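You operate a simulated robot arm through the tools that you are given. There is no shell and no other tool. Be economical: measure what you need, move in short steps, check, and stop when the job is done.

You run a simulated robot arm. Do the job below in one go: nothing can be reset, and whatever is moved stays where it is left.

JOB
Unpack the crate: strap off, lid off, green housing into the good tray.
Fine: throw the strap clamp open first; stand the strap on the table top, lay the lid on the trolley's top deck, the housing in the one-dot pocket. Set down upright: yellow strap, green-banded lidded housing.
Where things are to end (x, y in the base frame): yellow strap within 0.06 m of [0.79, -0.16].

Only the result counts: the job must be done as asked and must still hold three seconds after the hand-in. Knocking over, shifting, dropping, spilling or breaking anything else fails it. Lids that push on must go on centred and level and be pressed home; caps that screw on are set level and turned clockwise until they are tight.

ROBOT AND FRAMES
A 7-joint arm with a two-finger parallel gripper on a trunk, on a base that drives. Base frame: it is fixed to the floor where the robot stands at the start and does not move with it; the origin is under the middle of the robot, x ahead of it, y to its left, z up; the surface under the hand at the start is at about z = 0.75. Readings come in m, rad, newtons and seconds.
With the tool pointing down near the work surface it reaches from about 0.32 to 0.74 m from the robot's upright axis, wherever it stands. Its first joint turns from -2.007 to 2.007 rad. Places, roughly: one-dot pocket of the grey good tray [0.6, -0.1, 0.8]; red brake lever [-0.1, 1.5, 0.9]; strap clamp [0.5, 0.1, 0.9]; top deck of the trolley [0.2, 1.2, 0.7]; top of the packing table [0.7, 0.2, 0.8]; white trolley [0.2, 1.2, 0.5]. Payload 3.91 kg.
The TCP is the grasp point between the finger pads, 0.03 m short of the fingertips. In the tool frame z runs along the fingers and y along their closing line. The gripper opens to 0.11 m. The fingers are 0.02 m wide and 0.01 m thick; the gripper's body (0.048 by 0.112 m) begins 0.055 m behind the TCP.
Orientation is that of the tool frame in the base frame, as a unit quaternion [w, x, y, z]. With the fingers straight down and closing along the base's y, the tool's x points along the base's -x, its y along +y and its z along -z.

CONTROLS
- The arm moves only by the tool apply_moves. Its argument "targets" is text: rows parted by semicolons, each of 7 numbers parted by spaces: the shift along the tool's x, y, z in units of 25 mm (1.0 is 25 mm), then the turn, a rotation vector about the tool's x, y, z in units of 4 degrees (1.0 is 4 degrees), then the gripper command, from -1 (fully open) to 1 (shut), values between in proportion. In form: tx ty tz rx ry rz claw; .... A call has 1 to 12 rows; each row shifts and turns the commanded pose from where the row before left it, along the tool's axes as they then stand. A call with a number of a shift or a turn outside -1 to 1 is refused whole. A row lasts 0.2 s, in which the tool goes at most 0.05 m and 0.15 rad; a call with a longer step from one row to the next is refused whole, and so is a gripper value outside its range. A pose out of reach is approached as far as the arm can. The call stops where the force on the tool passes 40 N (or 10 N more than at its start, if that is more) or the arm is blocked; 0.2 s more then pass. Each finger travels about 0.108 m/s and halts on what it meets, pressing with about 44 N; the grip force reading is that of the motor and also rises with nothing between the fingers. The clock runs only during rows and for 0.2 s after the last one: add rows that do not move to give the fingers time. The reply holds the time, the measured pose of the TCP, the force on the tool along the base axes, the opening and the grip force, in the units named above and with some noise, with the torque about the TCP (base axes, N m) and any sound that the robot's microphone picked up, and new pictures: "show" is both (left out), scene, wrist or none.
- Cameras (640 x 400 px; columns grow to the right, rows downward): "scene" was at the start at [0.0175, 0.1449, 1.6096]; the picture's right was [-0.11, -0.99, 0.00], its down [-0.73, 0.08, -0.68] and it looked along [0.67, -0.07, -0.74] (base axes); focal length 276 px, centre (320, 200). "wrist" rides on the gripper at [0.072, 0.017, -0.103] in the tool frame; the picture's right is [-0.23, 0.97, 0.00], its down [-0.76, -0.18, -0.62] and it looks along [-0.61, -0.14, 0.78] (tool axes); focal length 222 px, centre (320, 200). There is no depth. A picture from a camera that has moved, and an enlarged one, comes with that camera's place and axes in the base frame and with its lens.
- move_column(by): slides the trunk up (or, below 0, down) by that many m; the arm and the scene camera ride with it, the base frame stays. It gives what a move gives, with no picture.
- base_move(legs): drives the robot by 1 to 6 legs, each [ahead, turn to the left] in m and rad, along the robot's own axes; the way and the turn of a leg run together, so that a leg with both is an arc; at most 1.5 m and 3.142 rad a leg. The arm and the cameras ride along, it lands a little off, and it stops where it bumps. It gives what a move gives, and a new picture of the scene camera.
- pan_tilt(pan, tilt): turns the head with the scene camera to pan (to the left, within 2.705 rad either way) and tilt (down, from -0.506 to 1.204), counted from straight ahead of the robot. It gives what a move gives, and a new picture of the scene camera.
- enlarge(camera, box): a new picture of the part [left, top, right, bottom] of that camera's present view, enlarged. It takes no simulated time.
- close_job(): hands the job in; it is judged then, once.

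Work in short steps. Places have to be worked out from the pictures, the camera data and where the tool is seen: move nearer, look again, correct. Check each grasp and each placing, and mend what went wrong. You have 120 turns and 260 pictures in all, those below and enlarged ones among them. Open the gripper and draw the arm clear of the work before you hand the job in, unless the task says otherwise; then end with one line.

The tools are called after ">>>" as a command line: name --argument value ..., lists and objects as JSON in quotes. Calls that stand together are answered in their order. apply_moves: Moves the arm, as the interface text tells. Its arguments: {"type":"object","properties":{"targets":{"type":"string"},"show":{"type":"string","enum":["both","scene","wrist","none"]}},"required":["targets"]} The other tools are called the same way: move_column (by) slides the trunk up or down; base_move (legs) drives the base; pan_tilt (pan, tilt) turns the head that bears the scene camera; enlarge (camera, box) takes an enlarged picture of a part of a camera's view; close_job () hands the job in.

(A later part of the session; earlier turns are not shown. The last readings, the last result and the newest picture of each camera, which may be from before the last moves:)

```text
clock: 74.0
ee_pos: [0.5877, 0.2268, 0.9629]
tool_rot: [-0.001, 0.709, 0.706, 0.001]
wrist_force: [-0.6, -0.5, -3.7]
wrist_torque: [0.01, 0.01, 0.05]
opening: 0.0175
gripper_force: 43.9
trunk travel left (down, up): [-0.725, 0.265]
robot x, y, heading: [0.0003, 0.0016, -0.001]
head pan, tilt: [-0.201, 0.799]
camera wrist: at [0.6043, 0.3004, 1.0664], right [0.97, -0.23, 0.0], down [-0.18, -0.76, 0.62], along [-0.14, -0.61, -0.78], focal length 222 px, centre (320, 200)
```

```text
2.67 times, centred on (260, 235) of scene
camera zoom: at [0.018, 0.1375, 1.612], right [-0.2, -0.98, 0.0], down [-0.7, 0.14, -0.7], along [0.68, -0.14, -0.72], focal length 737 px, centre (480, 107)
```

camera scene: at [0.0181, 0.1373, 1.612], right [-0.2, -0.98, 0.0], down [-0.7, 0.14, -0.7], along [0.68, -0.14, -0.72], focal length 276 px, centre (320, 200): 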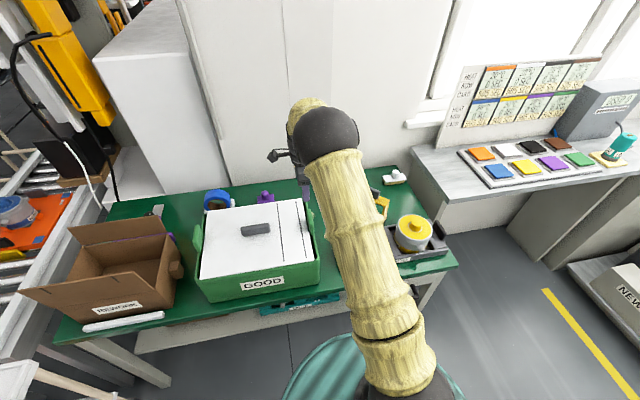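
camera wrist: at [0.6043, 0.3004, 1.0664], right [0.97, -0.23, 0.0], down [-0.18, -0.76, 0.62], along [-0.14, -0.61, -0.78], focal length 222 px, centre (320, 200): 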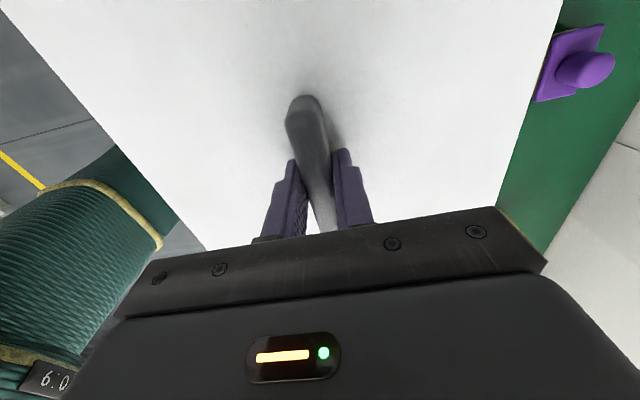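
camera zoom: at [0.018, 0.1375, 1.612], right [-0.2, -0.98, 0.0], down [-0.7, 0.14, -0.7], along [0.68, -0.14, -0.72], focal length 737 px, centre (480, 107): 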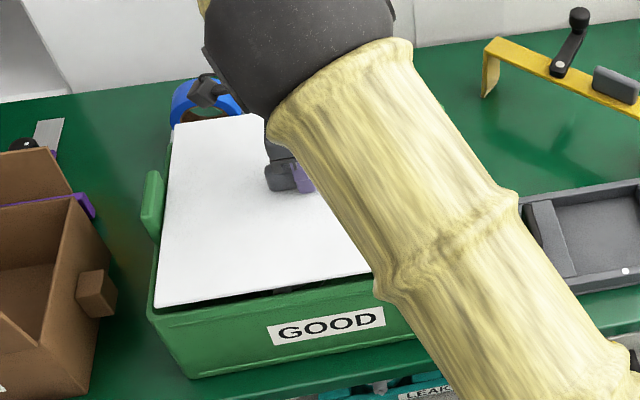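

The lid is up, level, 3.7 N. I raise it high and bring it in nearer before driving to the trolley.

>>> apply_moves --targets "0 0 -0.8 0 0 0 1;0 0 -0.8 0 0 0 1;0 0 -0.8 0 0 0 1;0 0 -0.8 0 0 0 1;0 0 -0.8 0 0 0 1;0 0 -0.8 0 0 0 1;0 0 -0.8 0 0 0 1;0 0 -0.8 0 0 0 1;0 0 -0.8 0 0 0 1;0 0 -0.8 0 0 0 1;0 0 -0.8 0 0 0 1;0 0 0 0 0 0 1" --show "none"

>>> apply_moves --targets "-0.8 -0.2 0 0 0 0 1;-0.8 -0.2 0 0 0 0 1;-0.8 -0.2 0 0 0 0 1;-0.8 -0.2 0 0 0 0 1;-0.8 -0.2 0 0 0 0 1;-0.8 -0.2 0 0 0 0 1;0 0 0 0 0 0 1" --show "both"

```text
clock: 76.6
ee_pos: [0.5882, 0.2271, 1.1826]
tool_rot: [0.0, 0.708, 0.706, 0.0]
wrist_force: [0.9, 0.1, -3.0]
wrist_torque: [0.0, 0.0, 0.04]
opening: 0.0177
gripper_force: 43.7
trunk travel left (down, up): [-0.725, 0.265]
robot x, y, heading: [0.0001, 0.0013, -0.0]
head pan, tilt: [-0.201, 0.799]
```

```text
clock: 78.2
ee_pos: [0.5556, 0.1093, 1.1825]
tool_rot: [0.001, 0.708, 0.707, 0.0]
wrist_force: [-0.1, 1.6, -3.9]
wrist_torque: [-0.02, -0.02, -0.04]
opening: 0.0178
gripper_force: 43.6
trunk travel left (down, up): [-0.725, 0.265]
robot x, y, heading: [0.0025, -0.0024, 0.005]
head pan, tilt: [-0.201, 0.799]
camera scene: at [0.0184, 0.1378, 1.612], right [-0.2, -0.98, 0.0], down [-0.7, 0.14, -0.7], along [0.68, -0.14, -0.72], focal length 276 px, centre (320, 200)
camera wrist: at [0.5731, 0.181, 1.286], right [0.97, -0.23, 0.0], down [-0.18, -0.76, 0.62], along [-0.14, -0.61, -0.78], focal length 222 px, centre (320, 200)
```

scene: 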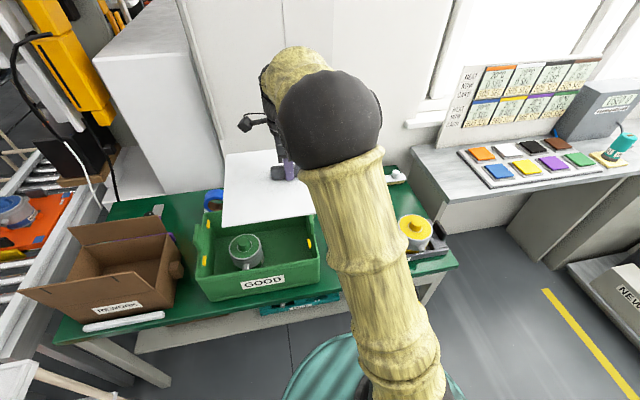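
wrist: 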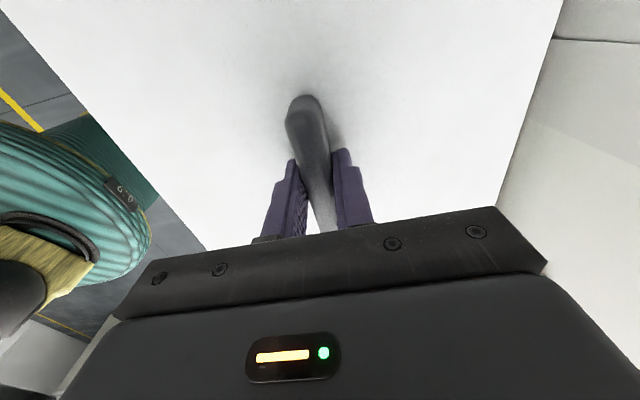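

The green housing is visible in the crate. I back off a little, turn left and check before going ahead.

>>> base_move --legs '[[-0.12, 0], [0, 0.65], [0, 0.65]]'

```text
clock: 84.5
ee_pos: [-0.0711, 0.5642, 1.1821]
tool_rot: [0.0, 0.14, 0.99, 0.001]
wrist_force: [-0.5, 0.0, -3.1]
wrist_torque: [-0.01, 0.02, -0.01]
opening: 0.0176
gripper_force: 44.4
trunk travel left (down, up): [-0.725, 0.265]
robot x, y, heading: [-0.1206, -0.003, 1.297]
head pan, tilt: [-0.201, 0.799]
camera scene: at [-0.2491, 0.0573, 1.612], right [0.89, -0.46, 0.0], down [-0.33, -0.64, -0.7], along [0.32, 0.62, -0.72], focal length 276 px, centre (320, 200)
```

scene: 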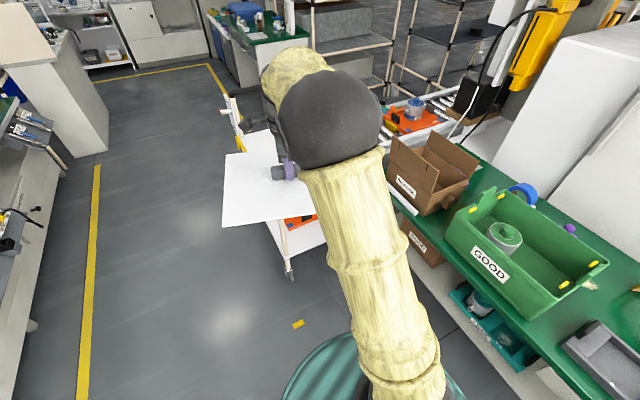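

Clear path. I drive ahead about 0.42 m toward the trolley.

>>> base_move --legs '[[0.42, 0]]'

>>> pan_tilt --pan -0.1 --tilt 0.95

```text
clock: 87.4
ee_pos: [0.0459, 0.9743, 1.1834]
tool_rot: [0.0, 0.141, 0.99, -0.001]
wrist_force: [0.5, 0.8, -3.9]
wrist_torque: [-0.04, 0.01, 0.0]
opening: 0.0177
gripper_force: 44.0
trunk travel left (down, up): [-0.725, 0.265]
robot x, y, heading: [-0.0064, 0.4092, 1.288]
head pan, tilt: [-0.201, 0.799]
camera scene: at [-0.1316, 0.4679, 1.612], right [0.89, -0.46, 0.0], down [-0.33, -0.64, -0.7], along [0.32, 0.62, -0.72], focal length 276 px, centre (320, 200)
```

scene: 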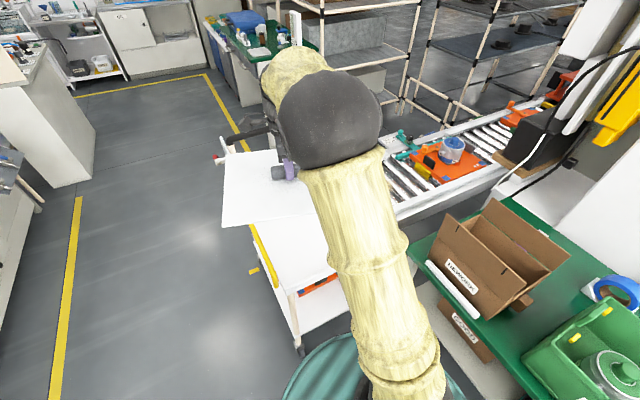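

```text
clock: 88.1
ee_pos: [0.0455, 0.9732, 1.1834]
tool_rot: [0.001, 0.14, 0.99, 0.0]
wrist_force: [-0.1, 0.0, -3.2]
wrist_torque: [0.02, -0.02, 0.02]
opening: 0.0175
gripper_force: 44.0
trunk travel left (down, up): [-0.725, 0.265]
robot x, y, heading: [-0.0044, 0.4117, 1.288]
head pan, tilt: [-0.099, 0.949]
camera scene: at [-0.1421, 0.4632, 1.6005], right [0.93, -0.37, 0.0], down [-0.3, -0.76, -0.58], along [0.22, 0.54, -0.81], focal length 276 px, centre (320, 200)
```

scene: 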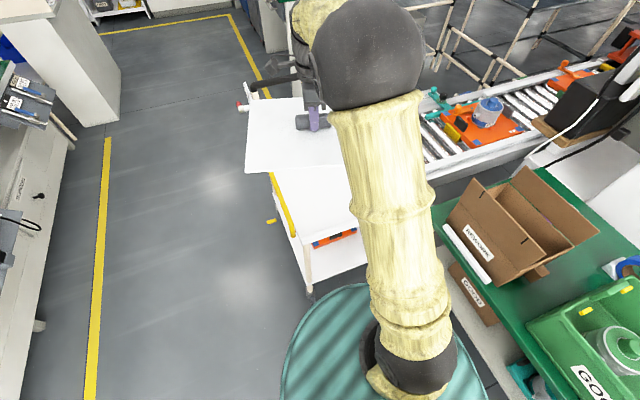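

I square the lid to the deck and move it over the deck's middle, still high.

>>> apply_moves --targets "0 0 0 0 0 -1 1;0 0 0 0 0 -1 1;0 0 0 0 0 -1 1;0 0 0 0 0 -1 1;-0.9 0.71 0 0 0 0 1;-0.9 0.71 0 0 0 0 1;-0.9 0.71 0 0 0 0 1;-0.9 0.71 0 0 0 0 1;-0.9 0.71 0 0 0 0 1;-0.9 0.71 0 0 0 0 1;0 0 0 0 0 0 1" --show "both"

>>> pan_tilt --pan 0.4 --tilt 0.8

```text
clock: 90.5
ee_pos: [0.1819, 1.0789, 1.1843]
tool_rot: [0.001, 0.002, 1.0, 0.001]
wrist_force: [-0.1, -0.2, -2.9]
wrist_torque: [0.01, 0.01, -0.01]
opening: 0.0176
gripper_force: 43.5
trunk travel left (down, up): [-0.725, 0.265]
robot x, y, heading: [-0.0051, 0.4086, 1.294]
head pan, tilt: [-0.099, 0.949]
camera scene: at [-0.1426, 0.4627, 1.6005], right [0.93, -0.37, 0.0], down [-0.3, -0.76, -0.58], along [0.22, 0.54, -0.81], focal length 276 px, centre (320, 200)
camera wrist: at [0.1092, 1.0984, 1.2869], right [0.23, 0.97, 0.0], down [0.76, -0.18, 0.62], along [0.61, -0.14, -0.78], focal length 222 px, centre (320, 200)
```

scene: 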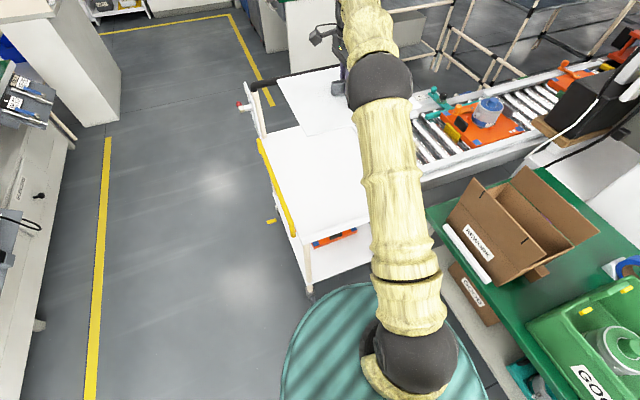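
wrist: 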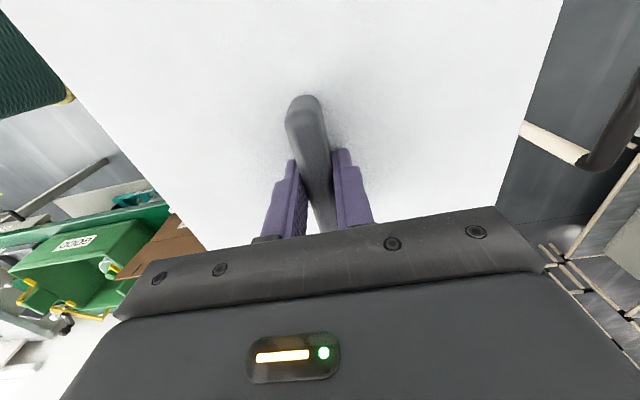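

```text
clock: 91.5
ee_pos: [0.1822, 1.0805, 1.1819]
tool_rot: [0.0, 0.002, 1.0, 0.001]
wrist_force: [0.2, 0.1, -3.4]
wrist_torque: [0.02, 0.0, -0.02]
opening: 0.0173
gripper_force: 43.5
trunk travel left (down, up): [-0.725, 0.265]
robot x, y, heading: [-0.007, 0.4097, 1.293]
head pan, tilt: [0.4, 0.799]
camera scene: at [-0.1785, 0.4759, 1.612], right [0.99, 0.12, 0.0], down [0.09, -0.71, -0.7], along [-0.08, 0.69, -0.72], focal length 276 px, centre (320, 200)
```

scene: 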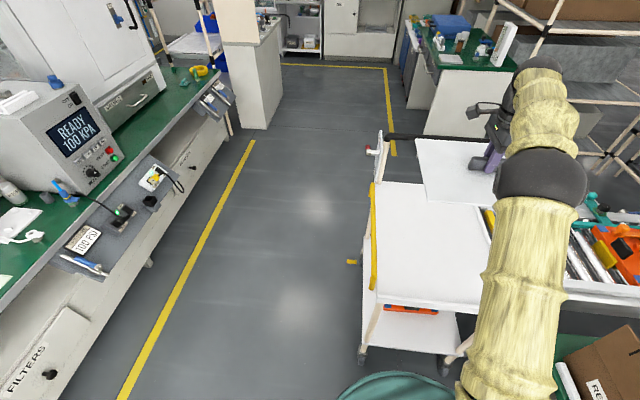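

The lid lies within the deck outline. I lower it, quickly at first.

>>> apply_moves --targets "0 0 1 0 0 0 1;0 0 1 0 0 0 1;0 0 1 0 0 0 1;0 0 1 0 0 0 1;0 0 1 0 0 0 1;0 0 1 0 0 0 1;0 0 1 0 0 0 1;0 0 1 0 0 0 1;0 0 1 0 0 0 1;0 0 1 0 0 0 1;0 0 1 0 0 0 1;0 0 1 0 0 0 1" --show "scene"

```text
clock: 94.1
ee_pos: [0.1811, 1.0824, 0.8828]
tool_rot: [0.0, 0.002, 1.0, 0.0]
wrist_force: [0.2, -0.4, -2.2]
wrist_torque: [-0.01, -0.01, -0.01]
opening: 0.0178
gripper_force: 44.1
trunk travel left (down, up): [-0.725, 0.265]
robot x, y, heading: [0.0004, 0.4084, 1.293]
head pan, tilt: [0.4, 0.799]
camera scene: at [-0.1785, 0.4763, 1.612], right [0.99, 0.12, 0.0], down [0.09, -0.71, -0.7], along [-0.08, 0.69, -0.72], focal length 276 px, centre (320, 200)
```

scene: 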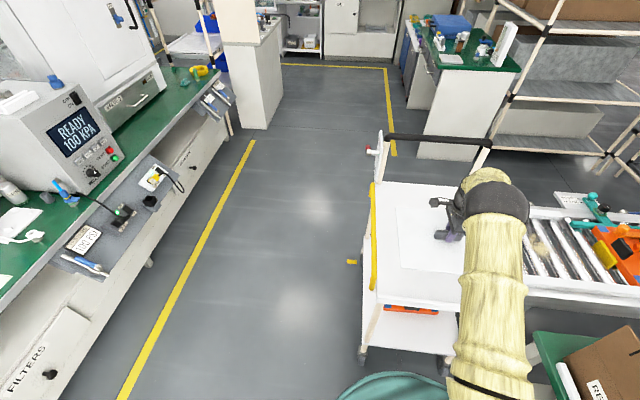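

>>> enlarge --camera "scene" --box '[350, 120, 560, 320]'

>>> apply_moves --targets "0 0 0.7 0 0 0 1;0 0 0.7 0 0 0 1;0 0 0.7 0 0 0 1;0 0 0.5 0 0 0 1;0 0 0.3 0 0 0 1;0 0 0 0 0 0 1" --show "wrist"

>>> enlarge --camera "scene" --box '[350, 120, 560, 320]'

```text
2.00 times, centred on (455, 220) of scene
camera zoom: at [-0.1785, 0.4763, 1.612], right [0.99, 0.12, 0.0], down [0.09, -0.71, -0.7], along [-0.08, 0.69, -0.72], focal length 553 px, centre (50, 160)
```

zoom: 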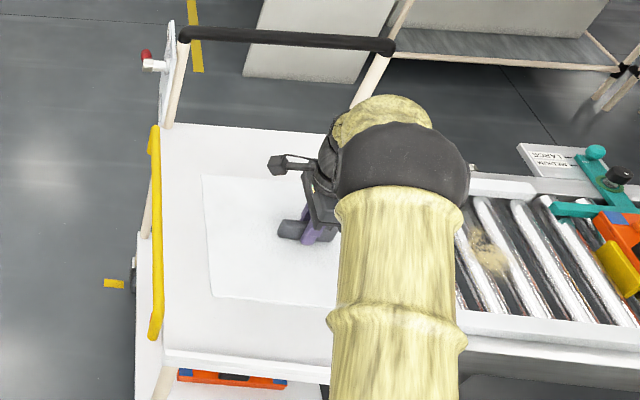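

```text
clock: 95.5
ee_pos: [0.1808, 1.0809, 0.8107]
tool_rot: [0.0, 0.002, 1.0, 0.002]
wrist_force: [-0.1, -1.0, -3.4]
wrist_torque: [0.0, 0.01, 0.0]
opening: 0.0179
gripper_force: 43.7
trunk travel left (down, up): [-0.725, 0.265]
robot x, y, heading: [-0.0032, 0.4112, 1.292]
head pan, tilt: [0.4, 0.799]
camera wrist: at [0.109, 1.0987, 0.9134], right [0.23, 0.97, 0.0], down [0.76, -0.18, 0.62], along [0.61, -0.14, -0.78], focal length 222 px, centre (320, 200)
```

wrist: 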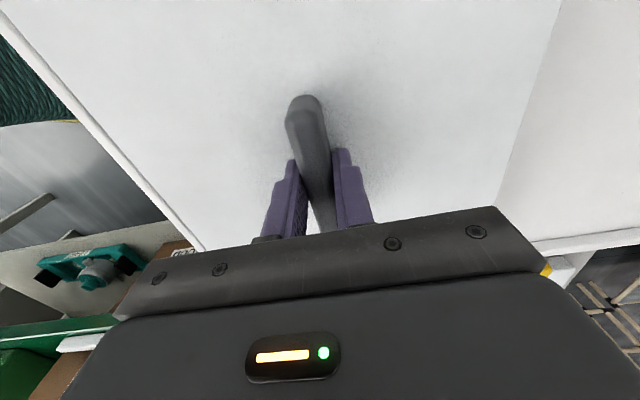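

```text
2.00 times, centred on (455, 220) of scene
camera zoom: at [-0.1786, 0.4758, 1.612], right [0.99, 0.12, 0.0], down [0.09, -0.71, -0.7], along [-0.08, 0.69, -0.72], focal length 553 px, centre (50, 160)
```

zoom: 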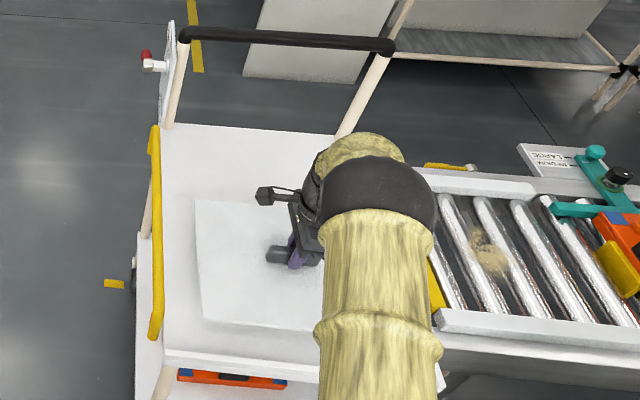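

The lid is inside the deck edges; I nudge it 2 cm further in and lower slowly to contact.

>>> apply_moves --targets "-0.3 0.8 0 0 0 0 1;0 0 0.4 0 0 0 1;0 0 0.2 0 0 0 1;0 0 0.2 0 0 0 1;0 0 0 0 0 0 1" --show "none"

>>> apply_moves --targets "0 0 0.1 0 0 0 1;0 0 0.1 0 0 0 1;0 0 0.1 0 0 0 1;0 0 0 0 0 0 1" --show "none"

```text
clock: 96.7
ee_pos: [0.1897, 1.1018, 0.7897]
tool_rot: [0.001, 0.001, 1.0, 0.001]
wrist_force: [-0.4, 0.0, -3.4]
wrist_torque: [0.0, 0.0, -0.01]
opening: 0.0172
gripper_force: 44.2
trunk travel left (down, up): [-0.725, 0.265]
robot x, y, heading: [-0.0061, 0.4104, 1.293]
head pan, tilt: [0.4, 0.799]
```

```text
clock: 97.7
ee_pos: [0.1893, 1.1014, 0.7831]
tool_rot: [0.0, 0.002, 1.0, 0.001]
wrist_force: [-0.4, 0.4, -3.1]
wrist_torque: [0.0, 0.01, 0.01]
opening: 0.0177
gripper_force: 43.7
trunk travel left (down, up): [-0.725, 0.265]
robot x, y, heading: [-0.0024, 0.41, 1.287]
head pan, tilt: [0.4, 0.799]
```

>>> apply_moves --targets "0 0 0.1 0 0 0 1;0 0 0.1 0 0 0 1;0 0 0.1 0 0 0 1;0 0 0 0 0 0 1" --show "none"

>>> apply_moves --targets "0 0 0.08 0 0 0 1;0 0 0.08 0 0 0 1;0 0 0.08 0 0 0 1;0 0 0 0 0 0 1" --show "scene"

```text
clock: 98.7
ee_pos: [0.1893, 1.1021, 0.7751]
tool_rot: [0.0, 0.001, 1.0, 0.002]
wrist_force: [0.3, -0.5, -3.0]
wrist_torque: [-0.03, 0.0, 0.03]
opening: 0.0178
gripper_force: 44.2
trunk travel left (down, up): [-0.725, 0.265]
robot x, y, heading: [-0.0032, 0.4098, 1.291]
head pan, tilt: [0.4, 0.799]
```

```text
clock: 99.7
ee_pos: [0.1887, 1.1008, 0.7706]
tool_rot: [0.0, 0.001, 1.0, 0.001]
wrist_force: [0.5, -0.1, -3.5]
wrist_torque: [0.03, 0.02, 0.01]
opening: 0.0177
gripper_force: 43.6
trunk travel left (down, up): [-0.725, 0.265]
robot x, y, heading: [-0.0074, 0.4135, 1.295]
head pan, tilt: [0.4, 0.799]
camera scene: at [-0.1786, 0.4759, 1.612], right [0.99, 0.12, 0.0], down [0.09, -0.71, -0.7], along [-0.08, 0.69, -0.72], focal length 276 px, centre (320, 200)
```

scene: 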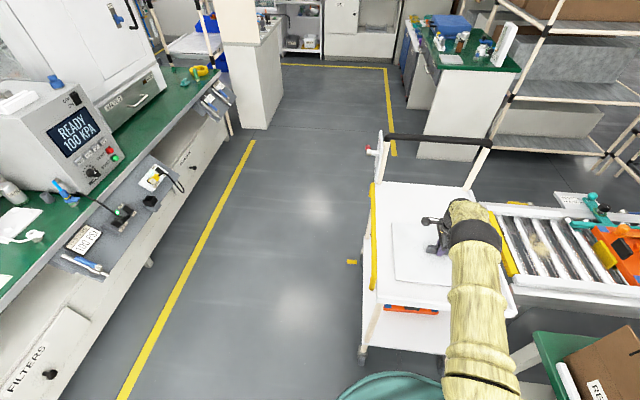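

No contact yet; I go on in small steps.

>>> apply_moves --targets "0 0 0.1 0 0 0 1;0 0 0.1 0 0 0 1;0 0 0.1 0 0 0 1;0 0 0 0 0 0 1" --show "none"

>>> apply_moves --targets "0 0 0.08 0 0 0 1;0 0 0.08 0 0 0 1;0 0 0.08 0 0 0 1;0 0 0 0 0 0 1" --show "none"

>>> apply_moves --targets "0 0 0.08 0 0 0 1;0 0 0.08 0 0 0 1;0 0 0 0 0 0 1" --show "none"

```text
clock: 100.7
ee_pos: [0.1887, 1.1022, 0.7633]
tool_rot: [-0.001, 0.002, 1.0, 0.0]
wrist_force: [0.0, 1.2, 1.0]
wrist_torque: [-0.45, -0.65, 0.02]
opening: 0.0179
gripper_force: 44.5
trunk travel left (down, up): [-0.725, 0.265]
robot x, y, heading: [-0.0062, 0.4133, 1.29]
head pan, tilt: [0.4, 0.799]
```

```text
clock: 101.7
ee_pos: [0.1884, 1.1004, 0.7597]
tool_rot: [0.002, 0.001, 1.0, 0.005]
wrist_force: [1.3, 3.5, 30.4]
wrist_torque: [-0.93, -0.03, -0.04]
opening: 0.0178
gripper_force: 44.3
trunk travel left (down, up): [-0.725, 0.265]
robot x, y, heading: [-0.0017, 0.4097, 1.293]
head pan, tilt: [0.4, 0.799]
```

```text
clock: 102.5
ee_pos: [0.1892, 1.1008, 0.758]
tool_rot: [0.001, 0.002, 1.0, 0.005]
wrist_force: [0.1, 3.7, 38.4]
wrist_torque: [-1.33, 0.27, 0.04]
opening: 0.0178
gripper_force: 44.0
trunk travel left (down, up): [-0.725, 0.265]
robot x, y, heading: [-0.0015, 0.4084, 1.292]
head pan, tilt: [0.4, 0.799]
```

Contact; I ease off to take the load away and look at whether the lid lies flat.

>>> apply_moves --targets "0 0 -0.08 0 0 0 1;0 0 -0.08 0 0 0 1;0 0 0 0 0 0 1" --show "wrist"

>>> enlarge --camera "scene" --box '[360, 170, 530, 300]'

```text
clock: 103.3
ee_pos: [0.1883, 1.1003, 0.7578]
tool_rot: [0.001, 0.002, 1.0, 0.003]
wrist_force: [0.8, 8.5, 21.5]
wrist_torque: [-0.48, -0.89, -0.02]
opening: 0.0179
gripper_force: 43.8
trunk travel left (down, up): [-0.725, 0.265]
robot x, y, heading: [-0.005, 0.4081, 1.29]
head pan, tilt: [0.4, 0.799]
camera wrist: at [0.1164, 1.1187, 0.8611], right [0.23, 0.97, 0.01], down [0.76, -0.18, 0.62], along [0.61, -0.14, -0.78], focal length 222 px, centre (320, 200)
```

wrist: 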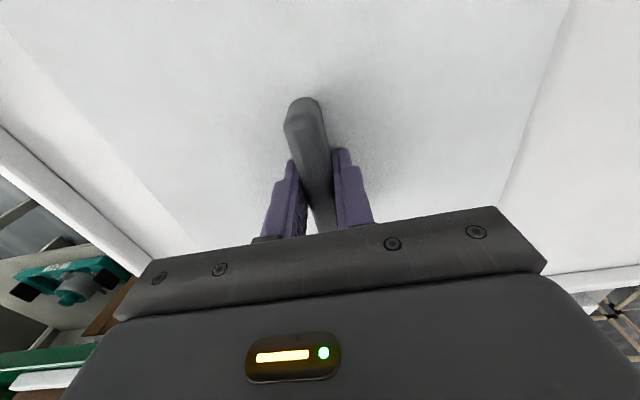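

```text
3.08 times, centred on (445, 235) of scene
camera zoom: at [-0.1795, 0.4738, 1.6119], right [0.99, 0.12, 0.0], down [0.09, -0.71, -0.7], along [-0.08, 0.69, -0.72], focal length 850 px, centre (-65, 92)
```

zoom: 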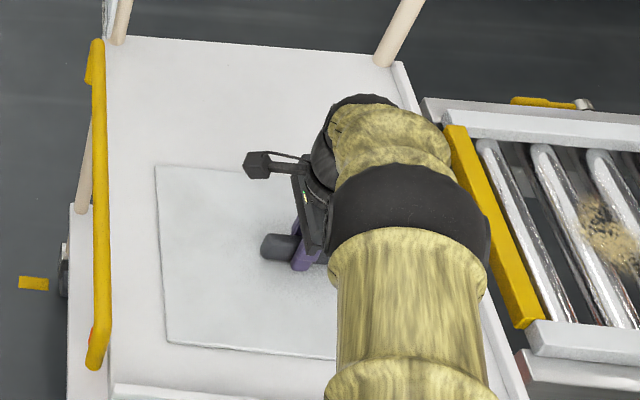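

The lid lies flat inside the rims. I ease off the rest and open.

>>> apply_moves --targets "0 0 -0.08 0 0 0 1;0 0 0 0 0 0 1" --show "none"

>>> apply_moves --targets "0 0 0 0 0 0 0.6;0 0 0 0 0 0 0.2;0 0 0 0 0 0 0;0 0 -0.2 0 0 0 0;0 0 -0.5 0 0 0 0;0 0 -0.8 0 0 0 0;0 0 -1 0 0 0 0;0 0 -1 0 0 0 0;0 0 -1 0 0 0 0;0 0 0 0 0 0 0" --show "both"

```text
clock: 103.9
ee_pos: [0.1894, 1.1, 0.7579]
tool_rot: [0.001, 0.002, 1.0, -0.001]
wrist_force: [2.1, 4.4, 12.4]
wrist_torque: [0.11, -1.16, 0.21]
opening: 0.0177
gripper_force: 44.1
trunk travel left (down, up): [-0.725, 0.265]
robot x, y, heading: [-0.0082, 0.4114, 1.288]
head pan, tilt: [0.4, 0.799]
```

```text
clock: 106.1
ee_pos: [0.19, 1.1008, 0.8717]
tool_rot: [0.0, 0.002, 1.0, 0.001]
wrist_force: [0.3, 0.1, -0.1]
wrist_torque: [0.02, 0.03, -0.03]
opening: 0.0549
gripper_force: 0.0
trunk travel left (down, up): [-0.725, 0.265]
robot x, y, heading: [-0.0035, 0.4101, 1.293]
head pan, tilt: [0.4, 0.799]
camera scene: at [-0.1787, 0.4756, 1.612], right [0.99, 0.12, 0.0], down [0.09, -0.71, -0.7], along [-0.08, 0.69, -0.72], focal length 276 px, centre (320, 200)
camera wrist: at [0.117, 1.1188, 0.9741], right [0.23, 0.97, 0.0], down [0.76, -0.18, 0.62], along [0.61, -0.14, -0.78], focal length 222 px, centre (320, 200)
```

scene: 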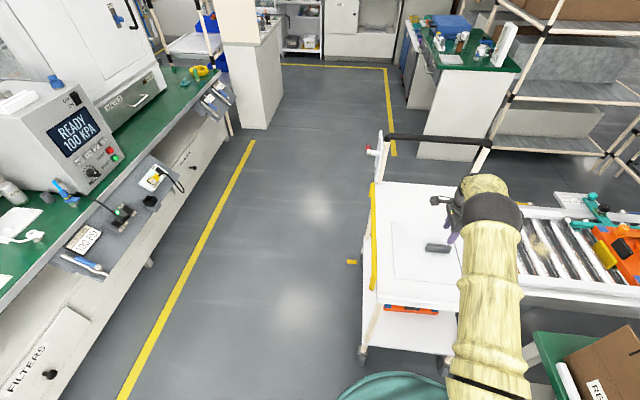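
wrist: 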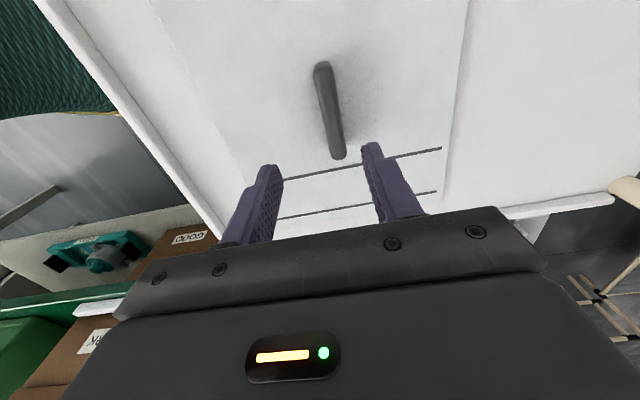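

Lid lies on the deck, trolley unmoved. I raise the arm and draw it in before driving back.

>>> apply_moves --targets "0 0 -1 0 0 0 0;0 0 -1 0 0 0 0;0 0 -1 0 0 0 0;0 0 -1 0 0 0 0;0 0 -1 0 0 0 0;0.2 -0.6 -1 0 0 0 0;0.2 -0.8 -1 0 0 0 0;0.2 -0.8 -1 0 0 0 0;0.2 -0.8 -1 0 0 0 0;0.2 -0.8 -1 0 0 0 0;0.2 -0.8 -1 0 0 0 0;0 -0.8 -1 0 0 0 0" --show "none"

>>> base_move --legs '[[-0.42, 0], [0, -0.65], [0, -0.64], [0.12, 0]]'

>>> pan_tilt --pan 0.1 --tilt 0.9

```text
clock: 108.7
ee_pos: [0.1591, 0.9644, 1.1707]
tool_rot: [0.0, 0.002, 1.0, 0.001]
wrist_force: [0.0, 0.1, -0.9]
wrist_torque: [0.05, -0.03, 0.0]
opening: 0.0548
gripper_force: 0.1
trunk travel left (down, up): [-0.725, 0.265]
robot x, y, heading: [-0.0057, 0.4088, 1.291]
head pan, tilt: [0.4, 0.799]
```

```text
clock: 117.4
ee_pos: [0.5814, 0.0092, 1.17]
tool_rot: [0.001, 0.601, 0.799, 0.001]
wrist_force: [0.1, -0.2, 0.1]
wrist_torque: [-0.01, 0.02, 0.0]
opening: 0.0551
gripper_force: 0.1
trunk travel left (down, up): [-0.725, 0.265]
robot x, y, heading: [0.0029, 0.0145, 0.007]
head pan, tilt: [0.4, 0.799]
camera scene: at [0.0136, 0.1956, 1.612], right [0.4, -0.92, 0.0], down [-0.66, -0.28, -0.7], along [0.64, 0.28, -0.72], focal length 276 px, centre (320, 200)
```

scene: 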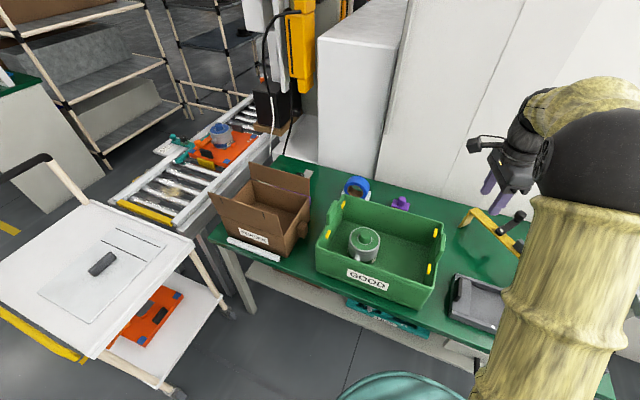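

```text
clock: 118.2
ee_pos: [0.5794, 0.0108, 1.1706]
tool_rot: [0.0, 0.601, 0.799, 0.001]
wrist_force: [0.7, -0.4, -0.5]
wrist_torque: [0.0, -0.04, 0.02]
opening: 0.055
gripper_force: 0.0
trunk travel left (down, up): [-0.725, 0.265]
robot x, y, heading: [0.0008, 0.011, 0.004]
head pan, tilt: [0.099, 0.901]
camera scene: at [0.014, 0.1718, 1.6041], right [0.11, -0.99, 0.0], down [-0.78, -0.08, -0.62], along [0.62, 0.07, -0.78], focal length 276 px, centre (320, 200)
```

scene: 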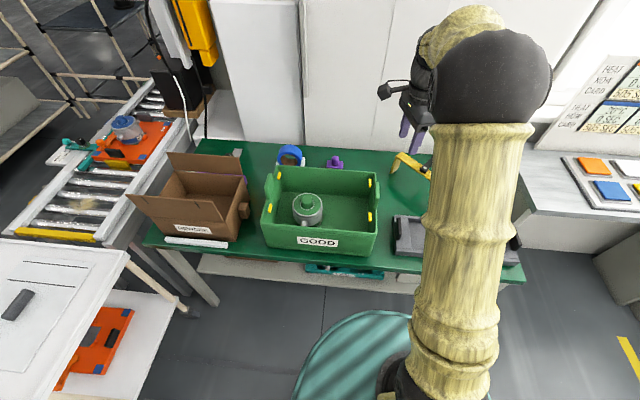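

>>> enlarge --camera "scene" --box '[255, 155, 395, 265]'

>>> enlarge --camera "scene" --box '[280, 175, 350, 240]'

```text
3.64 times, centred on (325, 210) of scene
camera zoom: at [0.014, 0.1718, 1.6041], right [0.11, -0.99, 0.0], down [-0.78, -0.08, -0.62], along [0.62, 0.07, -0.78], focal length 1005 px, centre (302, 164)
```

zoom: 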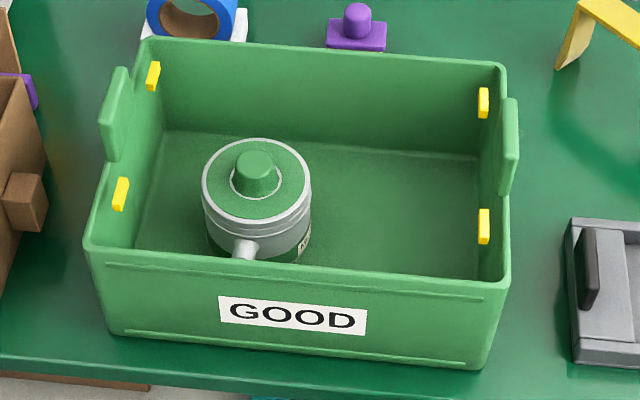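

```text
6.15 times, centred on (315, 208) of scene
camera zoom: at [0.014, 0.1718, 1.6041], right [0.11, -0.99, 0.0], down [-0.78, -0.08, -0.62], along [0.62, 0.07, -0.78], focal length 1701 px, centre (351, 154)
```

zoom: 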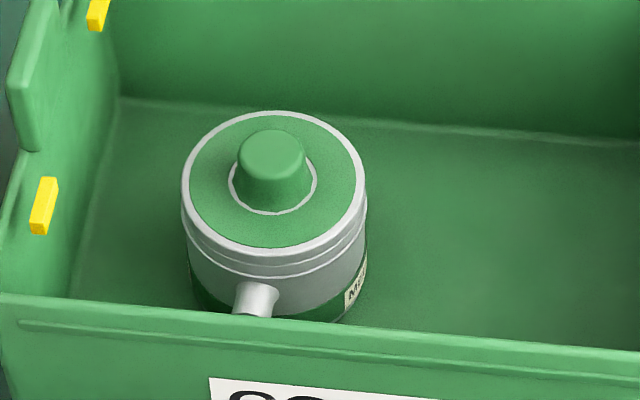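

The pot is about 0.10 m across near (0.59, 0.28). I go above it with the fingers closing along y, fully open.

>>> apply_moves --targets "0.96 0.28 0 0 0 0 -1;0.96 0.28 0 0 0 0 -1;0.96 0.28 0 0 0 0 -1;0.96 0.28 0 0 0 0 -1;0.96 0.28 0 0 0 0 -1;0.96 0.28 0 0 0 0 -1;0.96 0.28 0 0 0 0 -1;0.96 0.28 0 0 0 0 -1;0.96 0.28 0 0 0 0 -1;0.96 0.28 0 0 0 0 -1;0 0 0 0 0 -1 -1;0 0 0 0 0 -1 -1" --show "none"

>>> apply_moves --targets "0 0 0 0 0 -1 -1;0 0 0 0 0 -1 -1;0 0 0 0 0 -1 -1;0 0 0 0 0 -1 -1;0 0 0 0 0 -1 -1;0 0 0 0 0 -1 -1;0 0 0 0 0 -1 -1;0 0 0 0 0 -1 -1;0 0 0 0 0 -1 -1;0 0 0 0 0 -1 -1;0 0 0 0 0 -1 -1;0 0 0 0 0 -1 -1" --show "none"

>>> apply_moves --targets "0 0 0.8 0 0 -1 -1;0 0 0.8 0 0 -1 -1;0 0 0.8 0 0 -1 -1;0 0 0.8 0 0 -1 -1;0 0 0.8 0 0 -0.5 -1;0 0 0 0 0 0 -1" --show "wrist"

```text
clock: 120.8
ee_pos: [0.5806, 0.26, 1.1713]
tool_rot: [0.0, 0.543, 0.84, 0.001]
wrist_force: [-1.4, -0.3, -0.1]
wrist_torque: [0.0, 0.03, -0.02]
opening: 0.1103
gripper_force: 0.0
trunk travel left (down, up): [-0.725, 0.265]
robot x, y, heading: [0.0007, 0.0105, 0.009]
head pan, tilt: [0.099, 0.901]
```

```text
clock: 123.4
ee_pos: [0.581, 0.2603, 1.1713]
tool_rot: [0.001, 0.156, 0.988, 0.001]
wrist_force: [0.0, -0.5, -0.1]
wrist_torque: [0.04, 0.01, 0.01]
opening: 0.1102
gripper_force: 0.0
trunk travel left (down, up): [-0.725, 0.265]
robot x, y, heading: [0.0015, 0.0133, 0.008]
head pan, tilt: [0.099, 0.901]
```

```text
clock: 124.8
ee_pos: [0.5809, 0.2575, 1.071]
tool_rot: [0.001, 0.0, 1.0, 0.0]
wrist_force: [0.5, -0.1, -0.1]
wrist_torque: [0.0, 0.0, -0.01]
opening: 0.11
gripper_force: 0.1
trunk travel left (down, up): [-0.725, 0.265]
robot x, y, heading: [0.0004, 0.013, 0.014]
head pan, tilt: [0.099, 0.901]
camera wrist: at [0.5084, 0.2768, 1.1737], right [0.23, 0.97, 0.0], down [0.76, -0.18, 0.62], along [0.61, -0.14, -0.78], focal length 222 px, centre (320, 200)
```

wrist: 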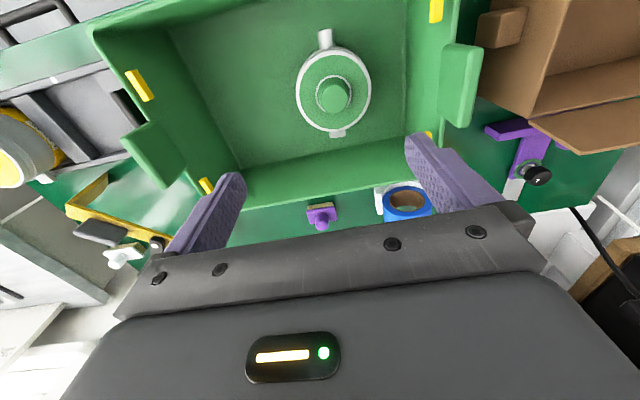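

>>> enlarge --camera "wrist" --box '[270, 10, 400, 150]'

```text
2.86 times, centred on (335, 80) of wrist
camera zoom: at [0.5084, 0.2768, 1.1737], right [0.23, 0.97, 0.0], down [0.76, -0.18, 0.62], along [0.61, -0.14, -0.78], focal length 635 px, centre (277, 543)
```

zoom: 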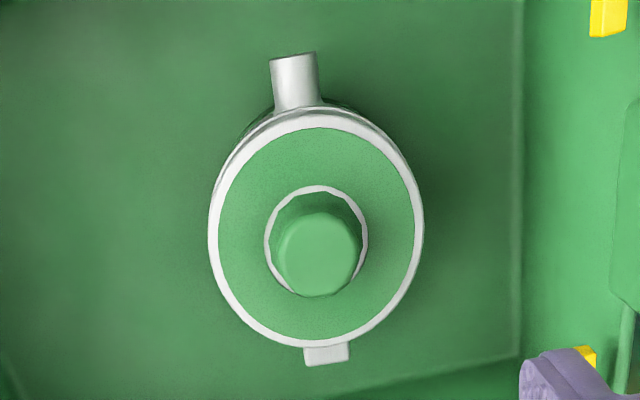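

Pot lid disc: centre (0.579, 0.279), top z≈0.861, diameter ≈0.0975 — it fits between the open fingers. I centre and descend part way, then check.

>>> apply_moves --targets "0.07 0.86 0.5 0 0 0 -1;0 0 0.9 0 0 0 -1;0 0 0.9 0 0 0 -1;0 0 0.9 0 0 0 -1;0 0 0.9 0 0 0 -1;0 0 0.9 0 0 0 -1;0 0 0 0 0 0 -1" --show "both"

>>> enlarge --camera "wrist" --box '[160, 20, 500, 240]'

```text
clock: 126.4
ee_pos: [0.5801, 0.2814, 0.947]
tool_rot: [0.001, 0.0, 1.0, 0.0]
wrist_force: [0.5, -1.9, 0.8]
wrist_torque: [0.0, 0.01, -0.02]
opening: 0.1102
gripper_force: 0.0
trunk travel left (down, up): [-0.725, 0.265]
robot x, y, heading: [0.0015, 0.0104, 0.005]
head pan, tilt: [0.099, 0.901]
camera scene: at [0.0139, 0.1717, 1.6041], right [0.11, -0.99, 0.0], down [-0.78, -0.08, -0.62], along [0.62, 0.07, -0.78], focal length 276 px, centre (320, 200)
camera wrist: at [0.5068, 0.2987, 1.0489], right [0.23, 0.97, 0.0], down [0.76, -0.18, 0.62], along [0.61, -0.14, -0.78], focal length 222 px, centre (320, 200)
```

scene: 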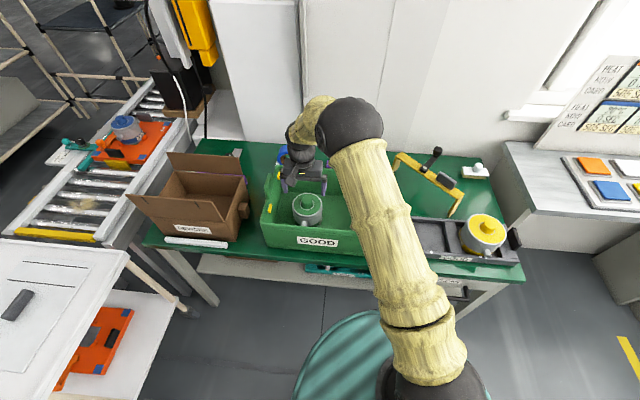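
wrist: 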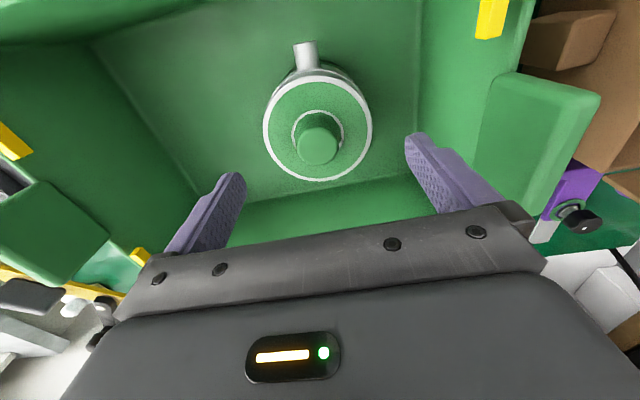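

```text
1.82 times, centred on (330, 130) of wrist
camera zoom: at [0.5068, 0.2987, 1.0489], right [0.23, 0.97, 0.0], down [0.76, -0.18, 0.62], along [0.61, -0.14, -0.78], focal length 404 px, centre (302, 327)
```

zoom: 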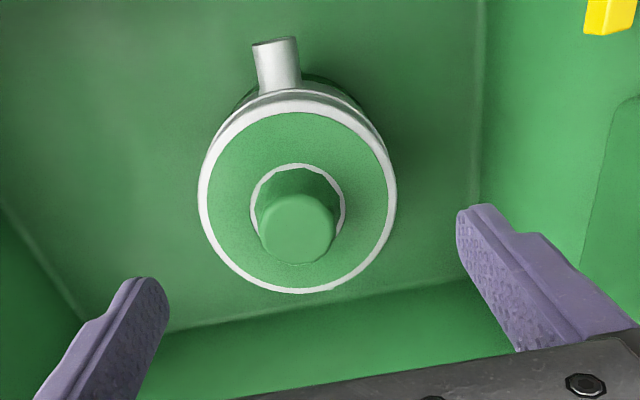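

Centre confirmed at about (0.577, 0.280). I descend around the pot to TCP z≈0.843.

>>> apply_moves --targets "0.1 -0.04 0.8 0 0 0 -1;0 0 0.8 0 0 0 -1;0 0 0.8 0 0 0 -1;0 0 0.8 0 0 0 -1;0 0 0.6 0 0 0 -1;0 0 0.36 0 0 0 -1;0 0 0 0 0 0 -1" --show "both"

>>> enlarge --camera "scene" --box '[255, 150, 365, 250]'

```text
clock: 127.4
ee_pos: [0.5801, 0.2807, 0.877]
tool_rot: [0.004, 0.0, 1.0, 0.001]
wrist_force: [-4.2, -1.0, 16.6]
wrist_torque: [-0.94, 0.15, -0.31]
opening: 0.1099
gripper_force: 0.1
trunk travel left (down, up): [-0.725, 0.265]
robot x, y, heading: [0.0009, 0.0108, 0.005]
head pan, tilt: [0.099, 0.901]
stopped in row 5: the force on the tool passed its limit at 48 N (the readings are from after the stop); the commanded pose is now the measured one
camera scene: at [0.0131, 0.1715, 1.6044], right [0.11, -0.99, 0.0], down [-0.78, -0.08, -0.62], along [0.62, 0.07, -0.78], focal length 276 px, centre (320, 200)
camera wrist: at [0.5061, 0.2983, 0.9797], right [0.23, 0.97, 0.0], down [0.76, -0.18, 0.63], along [0.61, -0.14, -0.78], focal length 222 px, centre (320, 200)
```

scene: 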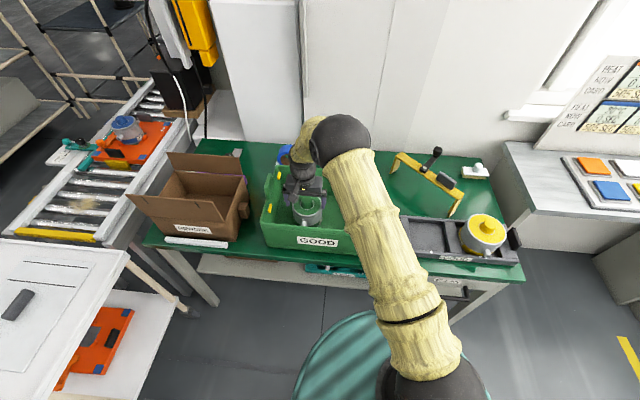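
wrist: 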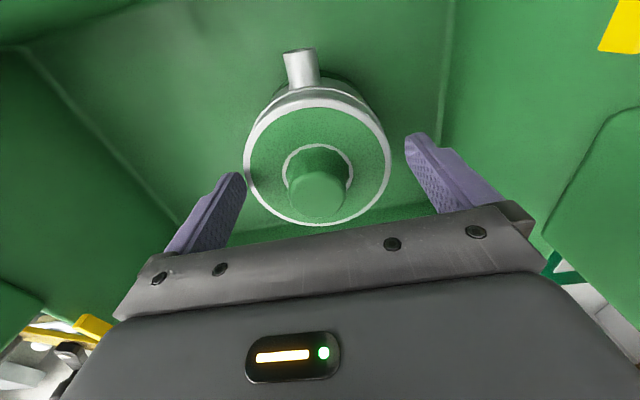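

```text
4.00 times, centred on (310, 200) of scene
camera zoom: at [0.0131, 0.1715, 1.6044], right [0.11, -0.99, 0.0], down [-0.78, -0.08, -0.62], along [0.62, 0.07, -0.78], focal length 1106 px, centre (360, 200)
```

zoom: 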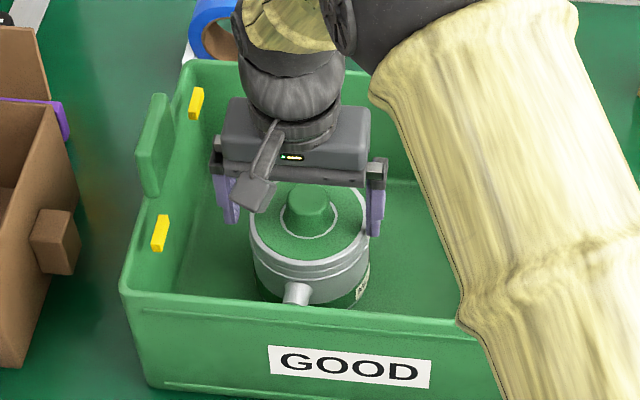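

The -y finger touched the pot's rim: the pot sits about 5 mm further to -y and 6 mm nearer. I rise, shift and try again gently.

>>> apply_moves --targets "0 0 -0.6 0 0 0 -1;0.24 -0.2 0 0 0 0 -1;0 0 0 0 0 0 -1" --show "wrist"

>>> enlarge --camera "wrist" --box '[200, 30, 440, 240]'

>>> enlarge --camera "scene" --box '[275, 155, 355, 235]'

```text
clock: 128.2
ee_pos: [0.5733, 0.2749, 0.8893]
tool_rot: [0.004, 0.001, 1.0, 0.001]
wrist_force: [-0.2, 0.6, 0.4]
wrist_torque: [-0.04, 0.02, -0.05]
opening: 0.11
gripper_force: 0.0
trunk travel left (down, up): [-0.725, 0.265]
robot x, y, heading: [0.0013, 0.0105, 0.01]
head pan, tilt: [0.099, 0.901]
camera wrist: at [0.5004, 0.2928, 0.9926], right [0.23, 0.97, 0.0], down [0.76, -0.18, 0.63], along [0.61, -0.14, -0.78], focal length 222 px, centre (320, 200)
```

wrist: 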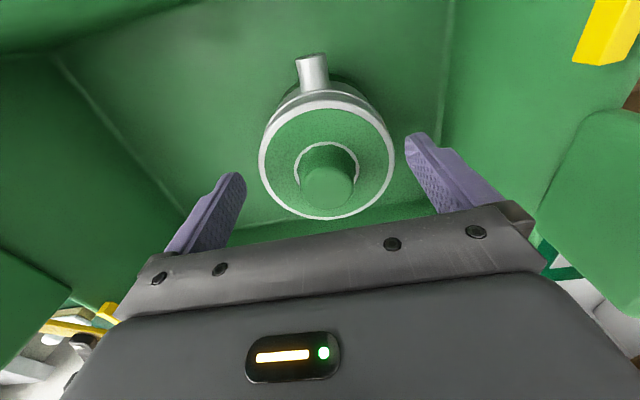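

```text
1.90 times, centred on (320, 135) of wrist
camera zoom: at [0.5004, 0.2928, 0.9926], right [0.23, 0.97, 0.0], down [0.76, -0.18, 0.63], along [0.61, -0.14, -0.78], focal length 423 px, centre (320, 324)
```

zoom: 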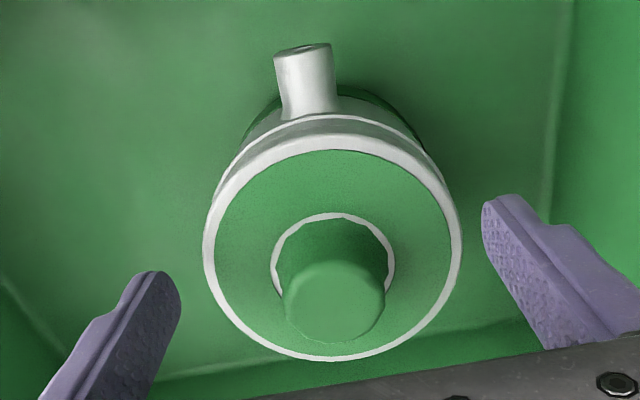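

```text
5.00 times, centred on (315, 195) of scene
camera zoom: at [0.014, 0.1718, 1.6041], right [0.11, -0.99, 0.0], down [-0.78, -0.08, -0.62], along [0.62, 0.07, -0.78], focal length 1382 px, centre (345, 225)
```

zoom: 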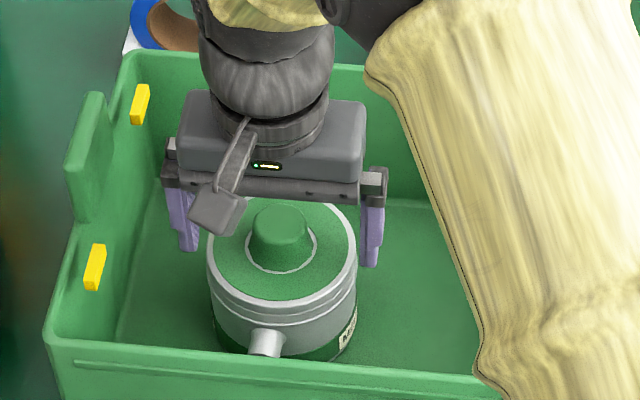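

Now centred between the fingers. I descend in smaller steps.

>>> apply_moves --targets "0.12 0 0 0 0.11 0 -1;0 0 0.4 0 0 0 -1;0 0 0.4 0 0 0 -1;0 0 0.4 0 0 0 -1;0 0 0.3 0 0 0 -1;0 0 0.2 0 0 0 -1;0 0 0 0 0 0 -1" --show "wrist"

```text
clock: 129.8
ee_pos: [0.5704, 0.2741, 0.8474]
tool_rot: [-0.001, 0.001, 1.0, 0.001]
wrist_force: [0.0, -0.4, -1.2]
wrist_torque: [0.01, -0.01, 0.03]
opening: 0.11
gripper_force: 0.0
trunk travel left (down, up): [-0.725, 0.265]
robot x, y, heading: [0.0031, 0.0125, 0.009]
head pan, tilt: [0.099, 0.901]
camera wrist: at [0.4982, 0.2928, 0.9502], right [0.23, 0.97, 0.0], down [0.76, -0.18, 0.62], along [0.61, -0.14, -0.78], focal length 222 px, centre (320, 200)
```

wrist: 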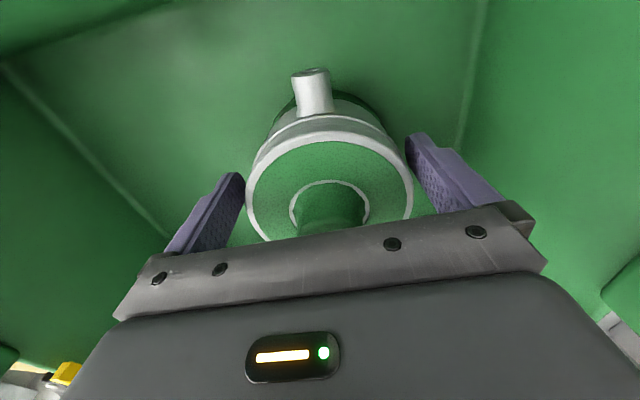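

Down without contact, rim symmetric between fingers. I close on the body.

>>> apply_moves --targets "0 0 0 0 0 0 -0.6;0 0 0 0 0 0 0;0 0 0 0 0 0 1;0 0 0 0 0 0 1;0 0 0 0 0 0 1" --show "wrist"

>>> enlarge --camera "scene" --box '[275, 155, 355, 235]'

```text
clock: 131.0
ee_pos: [0.5721, 0.2748, 0.8476]
tool_rot: [-0.001, -0.001, 1.0, 0.001]
wrist_force: [-0.9, 2.6, 0.0]
wrist_torque: [0.24, -0.12, 0.11]
opening: 0.1003
gripper_force: 44.3
trunk travel left (down, up): [-0.725, 0.265]
robot x, y, heading: [0.0067, 0.0107, 0.012]
head pan, tilt: [0.099, 0.901]
camera wrist: at [0.4982, 0.2931, 0.9503], right [0.23, 0.97, 0.0], down [0.76, -0.18, 0.62], along [0.61, -0.14, -0.78], focal length 222 px, centre (320, 200)
```

wrist: 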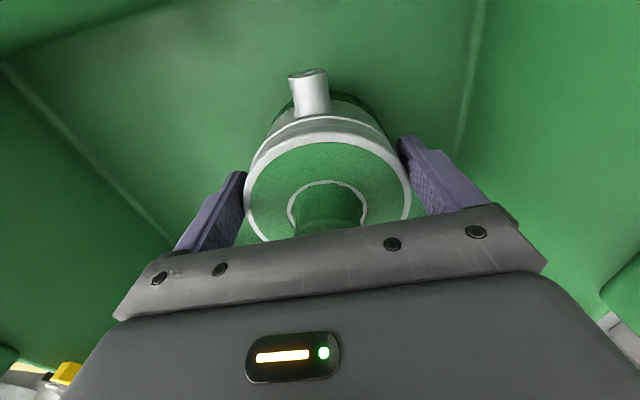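

```text
5.00 times, centred on (315, 195) of scene
camera zoom: at [0.0141, 0.172, 1.6041], right [0.11, -0.99, 0.0], down [-0.78, -0.08, -0.62], along [0.62, 0.07, -0.78], focal length 1382 px, centre (345, 225)
```

zoom: 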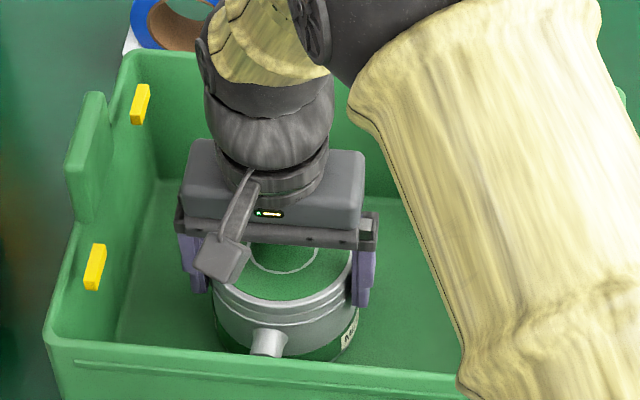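

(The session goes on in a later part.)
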